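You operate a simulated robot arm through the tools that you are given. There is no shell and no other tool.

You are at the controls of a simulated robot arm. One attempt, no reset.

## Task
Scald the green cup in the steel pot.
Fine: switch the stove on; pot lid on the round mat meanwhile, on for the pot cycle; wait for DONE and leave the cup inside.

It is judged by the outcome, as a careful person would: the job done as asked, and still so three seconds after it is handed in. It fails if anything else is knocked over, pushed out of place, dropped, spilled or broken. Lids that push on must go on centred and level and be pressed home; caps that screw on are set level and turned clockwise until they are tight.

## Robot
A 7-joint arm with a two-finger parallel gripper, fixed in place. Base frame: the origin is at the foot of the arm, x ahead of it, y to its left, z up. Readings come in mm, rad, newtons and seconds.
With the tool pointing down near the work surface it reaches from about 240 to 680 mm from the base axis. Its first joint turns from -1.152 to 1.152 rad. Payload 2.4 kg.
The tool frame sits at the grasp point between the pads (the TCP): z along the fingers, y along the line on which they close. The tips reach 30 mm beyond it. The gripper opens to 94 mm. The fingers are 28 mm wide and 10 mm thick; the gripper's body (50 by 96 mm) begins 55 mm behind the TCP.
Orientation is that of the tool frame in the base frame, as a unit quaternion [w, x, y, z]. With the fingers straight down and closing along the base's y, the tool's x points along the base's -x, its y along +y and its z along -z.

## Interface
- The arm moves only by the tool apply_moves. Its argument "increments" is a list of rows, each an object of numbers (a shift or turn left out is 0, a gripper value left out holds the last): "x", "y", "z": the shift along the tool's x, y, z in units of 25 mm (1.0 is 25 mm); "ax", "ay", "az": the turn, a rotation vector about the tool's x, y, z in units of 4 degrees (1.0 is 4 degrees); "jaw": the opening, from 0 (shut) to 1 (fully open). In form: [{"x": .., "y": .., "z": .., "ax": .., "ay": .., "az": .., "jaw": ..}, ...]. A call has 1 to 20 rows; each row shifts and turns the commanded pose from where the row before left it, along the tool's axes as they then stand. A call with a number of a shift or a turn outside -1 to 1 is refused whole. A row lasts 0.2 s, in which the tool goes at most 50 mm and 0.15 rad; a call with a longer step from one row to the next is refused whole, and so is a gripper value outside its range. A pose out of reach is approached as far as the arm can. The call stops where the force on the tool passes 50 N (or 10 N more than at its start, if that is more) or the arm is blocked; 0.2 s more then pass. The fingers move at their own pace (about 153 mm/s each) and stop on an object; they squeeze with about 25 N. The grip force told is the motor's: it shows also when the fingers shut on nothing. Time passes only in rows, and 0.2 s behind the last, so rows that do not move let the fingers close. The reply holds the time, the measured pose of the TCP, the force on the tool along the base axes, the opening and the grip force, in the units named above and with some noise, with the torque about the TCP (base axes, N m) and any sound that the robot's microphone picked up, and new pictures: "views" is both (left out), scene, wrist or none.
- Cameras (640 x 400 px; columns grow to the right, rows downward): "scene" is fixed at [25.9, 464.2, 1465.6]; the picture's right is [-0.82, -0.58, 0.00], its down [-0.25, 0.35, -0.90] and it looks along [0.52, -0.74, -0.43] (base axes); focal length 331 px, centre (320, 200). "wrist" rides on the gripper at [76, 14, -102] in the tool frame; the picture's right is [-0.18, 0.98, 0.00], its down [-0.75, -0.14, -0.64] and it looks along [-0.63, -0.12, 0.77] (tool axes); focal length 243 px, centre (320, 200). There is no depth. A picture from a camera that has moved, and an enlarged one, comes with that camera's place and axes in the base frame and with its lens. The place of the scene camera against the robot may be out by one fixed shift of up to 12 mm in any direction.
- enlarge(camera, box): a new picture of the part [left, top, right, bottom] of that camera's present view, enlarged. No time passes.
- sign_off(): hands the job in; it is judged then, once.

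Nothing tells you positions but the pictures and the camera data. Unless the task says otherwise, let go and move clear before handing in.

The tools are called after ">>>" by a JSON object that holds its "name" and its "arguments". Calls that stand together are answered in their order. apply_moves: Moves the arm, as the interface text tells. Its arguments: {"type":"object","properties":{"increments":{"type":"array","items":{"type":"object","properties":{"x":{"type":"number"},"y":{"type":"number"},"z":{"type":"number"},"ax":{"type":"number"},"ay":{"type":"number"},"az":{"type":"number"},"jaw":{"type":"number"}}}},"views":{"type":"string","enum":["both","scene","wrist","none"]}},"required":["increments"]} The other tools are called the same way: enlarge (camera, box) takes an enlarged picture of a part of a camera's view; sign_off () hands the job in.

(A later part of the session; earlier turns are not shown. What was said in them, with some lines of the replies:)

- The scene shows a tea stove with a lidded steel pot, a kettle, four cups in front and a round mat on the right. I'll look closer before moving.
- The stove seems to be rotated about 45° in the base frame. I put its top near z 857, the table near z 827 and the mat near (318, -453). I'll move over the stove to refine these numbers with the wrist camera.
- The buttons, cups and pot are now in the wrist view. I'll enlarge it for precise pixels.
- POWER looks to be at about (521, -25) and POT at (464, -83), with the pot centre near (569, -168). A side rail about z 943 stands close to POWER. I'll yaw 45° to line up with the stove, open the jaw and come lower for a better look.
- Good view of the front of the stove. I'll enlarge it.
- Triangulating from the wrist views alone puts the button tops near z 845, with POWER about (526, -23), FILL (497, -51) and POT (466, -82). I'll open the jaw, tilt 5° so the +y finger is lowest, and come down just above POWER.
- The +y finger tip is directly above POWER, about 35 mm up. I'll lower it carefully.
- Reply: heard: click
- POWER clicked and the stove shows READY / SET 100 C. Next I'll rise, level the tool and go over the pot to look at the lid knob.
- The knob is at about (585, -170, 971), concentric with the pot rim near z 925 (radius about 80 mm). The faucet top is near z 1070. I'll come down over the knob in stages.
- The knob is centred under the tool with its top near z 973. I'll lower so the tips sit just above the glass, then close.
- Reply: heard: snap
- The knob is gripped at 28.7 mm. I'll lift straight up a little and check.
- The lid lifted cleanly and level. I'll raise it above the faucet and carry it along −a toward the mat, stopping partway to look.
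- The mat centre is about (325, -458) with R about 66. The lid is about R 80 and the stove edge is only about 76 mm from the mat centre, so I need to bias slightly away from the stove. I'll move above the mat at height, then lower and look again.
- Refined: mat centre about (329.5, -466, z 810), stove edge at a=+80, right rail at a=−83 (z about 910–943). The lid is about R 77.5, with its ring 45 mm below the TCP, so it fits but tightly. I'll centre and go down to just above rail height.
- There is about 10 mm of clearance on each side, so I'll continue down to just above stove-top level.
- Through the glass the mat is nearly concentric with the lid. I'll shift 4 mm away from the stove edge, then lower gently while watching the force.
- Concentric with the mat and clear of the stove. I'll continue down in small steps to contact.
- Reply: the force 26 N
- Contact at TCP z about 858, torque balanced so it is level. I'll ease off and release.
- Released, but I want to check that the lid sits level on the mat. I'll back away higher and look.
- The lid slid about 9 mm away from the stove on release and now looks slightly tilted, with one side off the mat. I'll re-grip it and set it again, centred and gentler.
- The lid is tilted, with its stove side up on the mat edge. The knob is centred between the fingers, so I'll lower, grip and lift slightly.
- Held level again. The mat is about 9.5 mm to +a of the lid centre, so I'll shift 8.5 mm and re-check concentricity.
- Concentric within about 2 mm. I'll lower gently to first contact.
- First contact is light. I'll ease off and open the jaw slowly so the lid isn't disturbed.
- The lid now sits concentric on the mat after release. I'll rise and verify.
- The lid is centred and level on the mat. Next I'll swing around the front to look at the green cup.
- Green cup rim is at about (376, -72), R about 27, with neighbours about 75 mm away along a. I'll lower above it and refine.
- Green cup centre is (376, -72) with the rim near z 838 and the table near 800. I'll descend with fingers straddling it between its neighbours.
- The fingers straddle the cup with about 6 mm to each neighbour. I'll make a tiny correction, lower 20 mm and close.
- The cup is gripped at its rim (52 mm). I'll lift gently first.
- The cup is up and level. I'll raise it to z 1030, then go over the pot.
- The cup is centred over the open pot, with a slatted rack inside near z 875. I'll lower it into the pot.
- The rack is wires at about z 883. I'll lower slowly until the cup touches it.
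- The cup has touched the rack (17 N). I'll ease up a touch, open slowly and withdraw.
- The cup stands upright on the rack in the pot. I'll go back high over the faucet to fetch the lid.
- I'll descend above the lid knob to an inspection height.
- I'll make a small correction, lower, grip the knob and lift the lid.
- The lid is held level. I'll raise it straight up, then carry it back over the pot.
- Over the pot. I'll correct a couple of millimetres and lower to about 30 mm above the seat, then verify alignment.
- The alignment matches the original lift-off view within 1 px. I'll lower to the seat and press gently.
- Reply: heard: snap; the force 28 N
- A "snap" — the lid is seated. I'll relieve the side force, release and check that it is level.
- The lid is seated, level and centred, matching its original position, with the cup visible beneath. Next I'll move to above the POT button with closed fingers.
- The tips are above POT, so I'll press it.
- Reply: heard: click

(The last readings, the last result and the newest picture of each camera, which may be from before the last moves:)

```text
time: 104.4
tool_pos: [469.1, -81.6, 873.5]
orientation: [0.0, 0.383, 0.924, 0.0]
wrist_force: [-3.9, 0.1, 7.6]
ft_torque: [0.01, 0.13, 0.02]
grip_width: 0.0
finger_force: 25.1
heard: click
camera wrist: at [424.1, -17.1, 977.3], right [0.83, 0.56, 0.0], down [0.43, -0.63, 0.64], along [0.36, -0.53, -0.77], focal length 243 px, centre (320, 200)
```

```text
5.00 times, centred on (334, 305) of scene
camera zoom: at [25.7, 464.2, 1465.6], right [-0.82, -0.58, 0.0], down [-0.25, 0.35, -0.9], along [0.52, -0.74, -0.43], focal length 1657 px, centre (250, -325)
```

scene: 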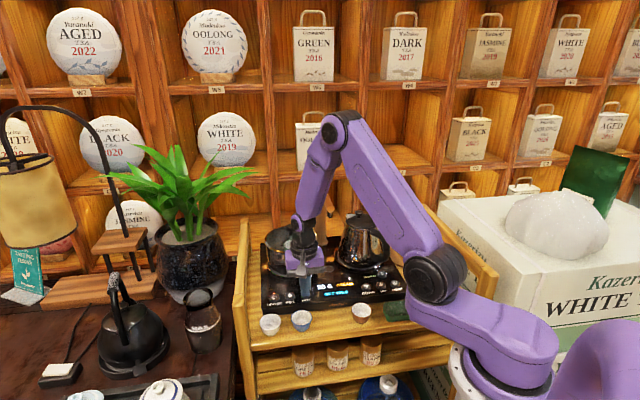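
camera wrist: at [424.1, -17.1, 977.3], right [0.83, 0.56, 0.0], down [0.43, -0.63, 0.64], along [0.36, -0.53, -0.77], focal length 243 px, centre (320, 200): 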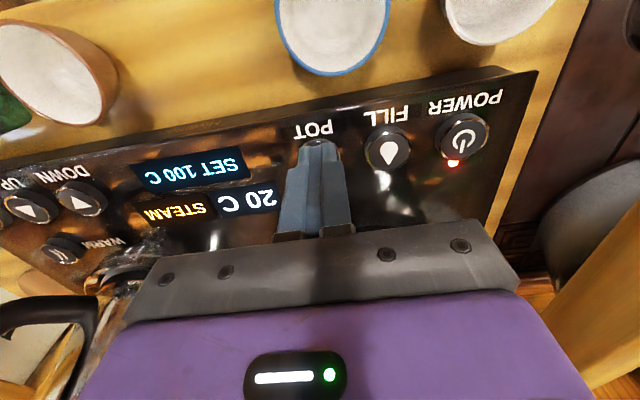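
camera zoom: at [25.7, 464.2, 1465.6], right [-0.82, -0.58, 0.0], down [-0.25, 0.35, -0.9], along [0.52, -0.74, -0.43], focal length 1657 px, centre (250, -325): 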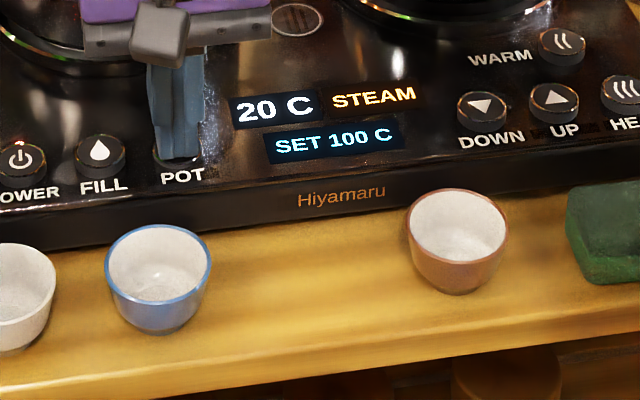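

The POT cycle is running and the display shows STEAM. I'll back away straight up and wait for DONE.

>>> {"name": "apply_moves", "arguments": {"increments": [{"z": -0.4}, {"z": -0.9}, {"z": -0.9}, {"z": -0.9}, {"z": -0.9}, {"z": -0.9}, {"x": 0.5}, {}, {}, {}, {}, {}, {}, {}, {}, {}, {}, {}, {}, {}], "views": "scene"}}

>>> {"name": "enlarge", "arguments": {"camera": "scene", "box": [250, 200, 410, 300]}}

```text
time: 108.6
tool_pos: [458.5, -71.8, 995.7]
orientation: [0.0, 0.382, 0.924, 0.0]
wrist_force: [0.1, 0.4, -0.3]
ft_torque: [0.04, 0.0, 0.01]
grip_width: 0.1
finger_force: 25.5
```

scene: 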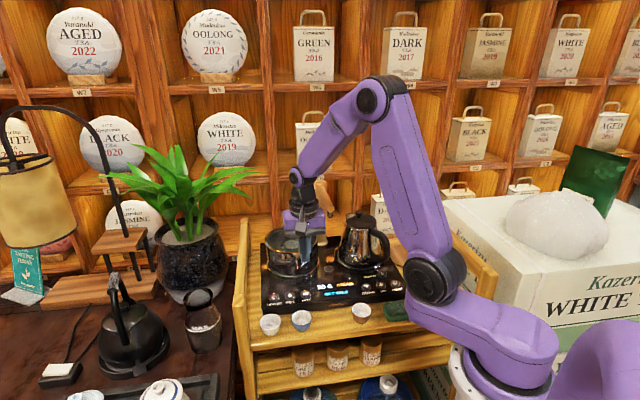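

```text
4.00 times, centred on (330, 250) of scene
camera zoom: at [25.9, 464.2, 1465.6], right [-0.82, -0.58, 0.0], down [-0.25, 0.35, -0.9], along [0.52, -0.74, -0.43], focal length 1325 px, centre (280, 0)
```

zoom: 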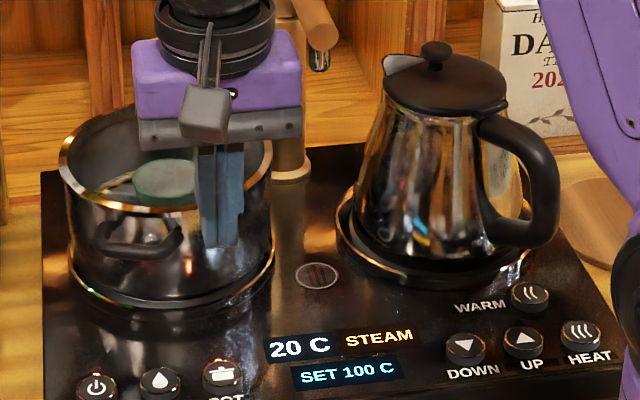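

I'll move clear so the pot and display are visible, then keep waiting.

>>> {"name": "apply_moves", "arguments": {"increments": [{"z": -0.9}, {"z": -0.9}, {"z": -0.9}, {"z": -0.9}, {"z": -0.9, "x": 0.5}, {"x": 0.9, "y": -0.5}, {"x": 0.9, "y": -0.9}, {"y": -0.9}, {"y": -0.9}, {}, {}, {}, {}, {}, {}, {}, {}, {}, {}, {}], "views": "scene"}}

>>> {"name": "enlarge", "arguments": {"camera": "scene", "box": [250, 200, 410, 300]}}

```text
time: 112.8
tool_pos: [362.3, -87.3, 1108.5]
orientation: [0.002, 0.382, 0.924, 0.001]
wrist_force: [0.0, -0.3, 0.1]
ft_torque: [-0.03, 0.01, 0.0]
grip_width: 0.1
finger_force: 25.3
```

scene: 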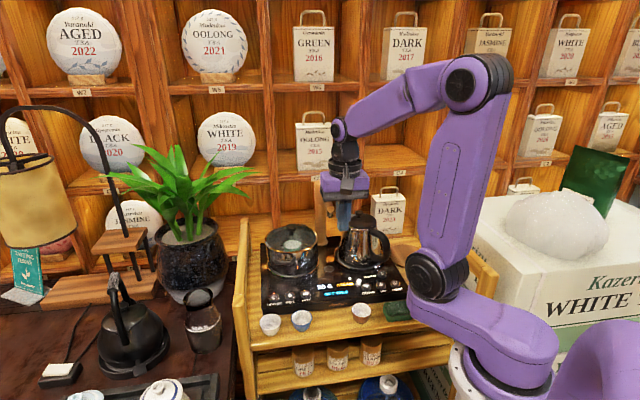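

```text
4.00 times, centred on (330, 250) of scene
camera zoom: at [25.9, 464.2, 1465.6], right [-0.82, -0.58, 0.0], down [-0.25, 0.35, -0.9], along [0.52, -0.74, -0.43], focal length 1325 px, centre (280, 0)
```

zoom: 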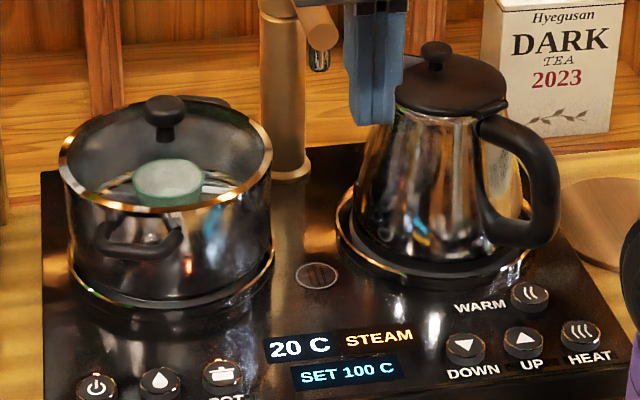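

The lid is on, the cup is inside and the stove is still steaming. I'll keep waiting.

>>> {"name": "apply_moves", "arguments": {"increments": [{}, {}, {}, {}, {}, {}, {}, {}, {}, {}, {}, {}, {}, {}, {}, {}, {}, {}, {}, {}], "views": "none"}}

>>> {"name": "apply_moves", "arguments": {"increments": [{}, {}, {}, {}, {}, {}, {}, {}, {}, {}, {}, {}, {}, {}, {}, {}, {}, {}, {}, {}], "views": "none"}}

>>> {"name": "enlarge", "arguments": {"camera": "scene", "box": [250, 200, 410, 300]}}

```text
time: 117.0
tool_pos: [362.2, -88.3, 1109.1]
orientation: [0.0, 0.383, 0.924, 0.0]
wrist_force: [0.1, 0.1, -0.7]
ft_torque: [-0.02, 0.02, -0.01]
grip_width: 0.1
finger_force: 25.2
```

```text
time: 121.2
tool_pos: [361.9, -88.0, 1109.2]
orientation: [-0.001, 0.383, 0.924, 0.0]
wrist_force: [-0.4, 0.2, -0.6]
ft_torque: [0.0, 0.01, -0.02]
grip_width: 0.0
finger_force: 25.4
```

```text
4.00 times, centred on (330, 250) of scene
camera zoom: at [25.9, 464.2, 1465.6], right [-0.82, -0.58, 0.0], down [-0.25, 0.35, -0.9], along [0.52, -0.74, -0.43], focal length 1325 px, centre (280, 0)
```

zoom: 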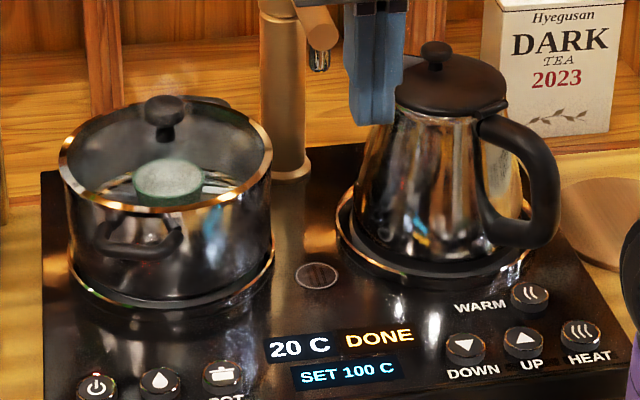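

The display shows DONE, with the lid seated on the pot, the cup inside, everything else in place and the arm clear. I'm handing it in.

>>> {"name": "sign_off", "arguments": {}}

```text
The job is handed in.
```

The green cup has been scalded. The stove reached DONE, and the cup is still standing upright on the rack inside the steel pot, with the lid on.

- **Stove:** I switched it on with POWER. It showed READY with 100 C set.
- **Lid:** It rested on the round mat while I put the cup in. On the first try it slid about 9 mm off centre when I let go, so I picked it up and set it down again, centred and level.
- **Pot cycle:** The lid snapped back onto the pot, centred and level. I pressed POT and waited through STEAM until DONE appeared.

At the end the arm was clear of everything. In the last pictures the other cups, the kettle and the mat were where they started.
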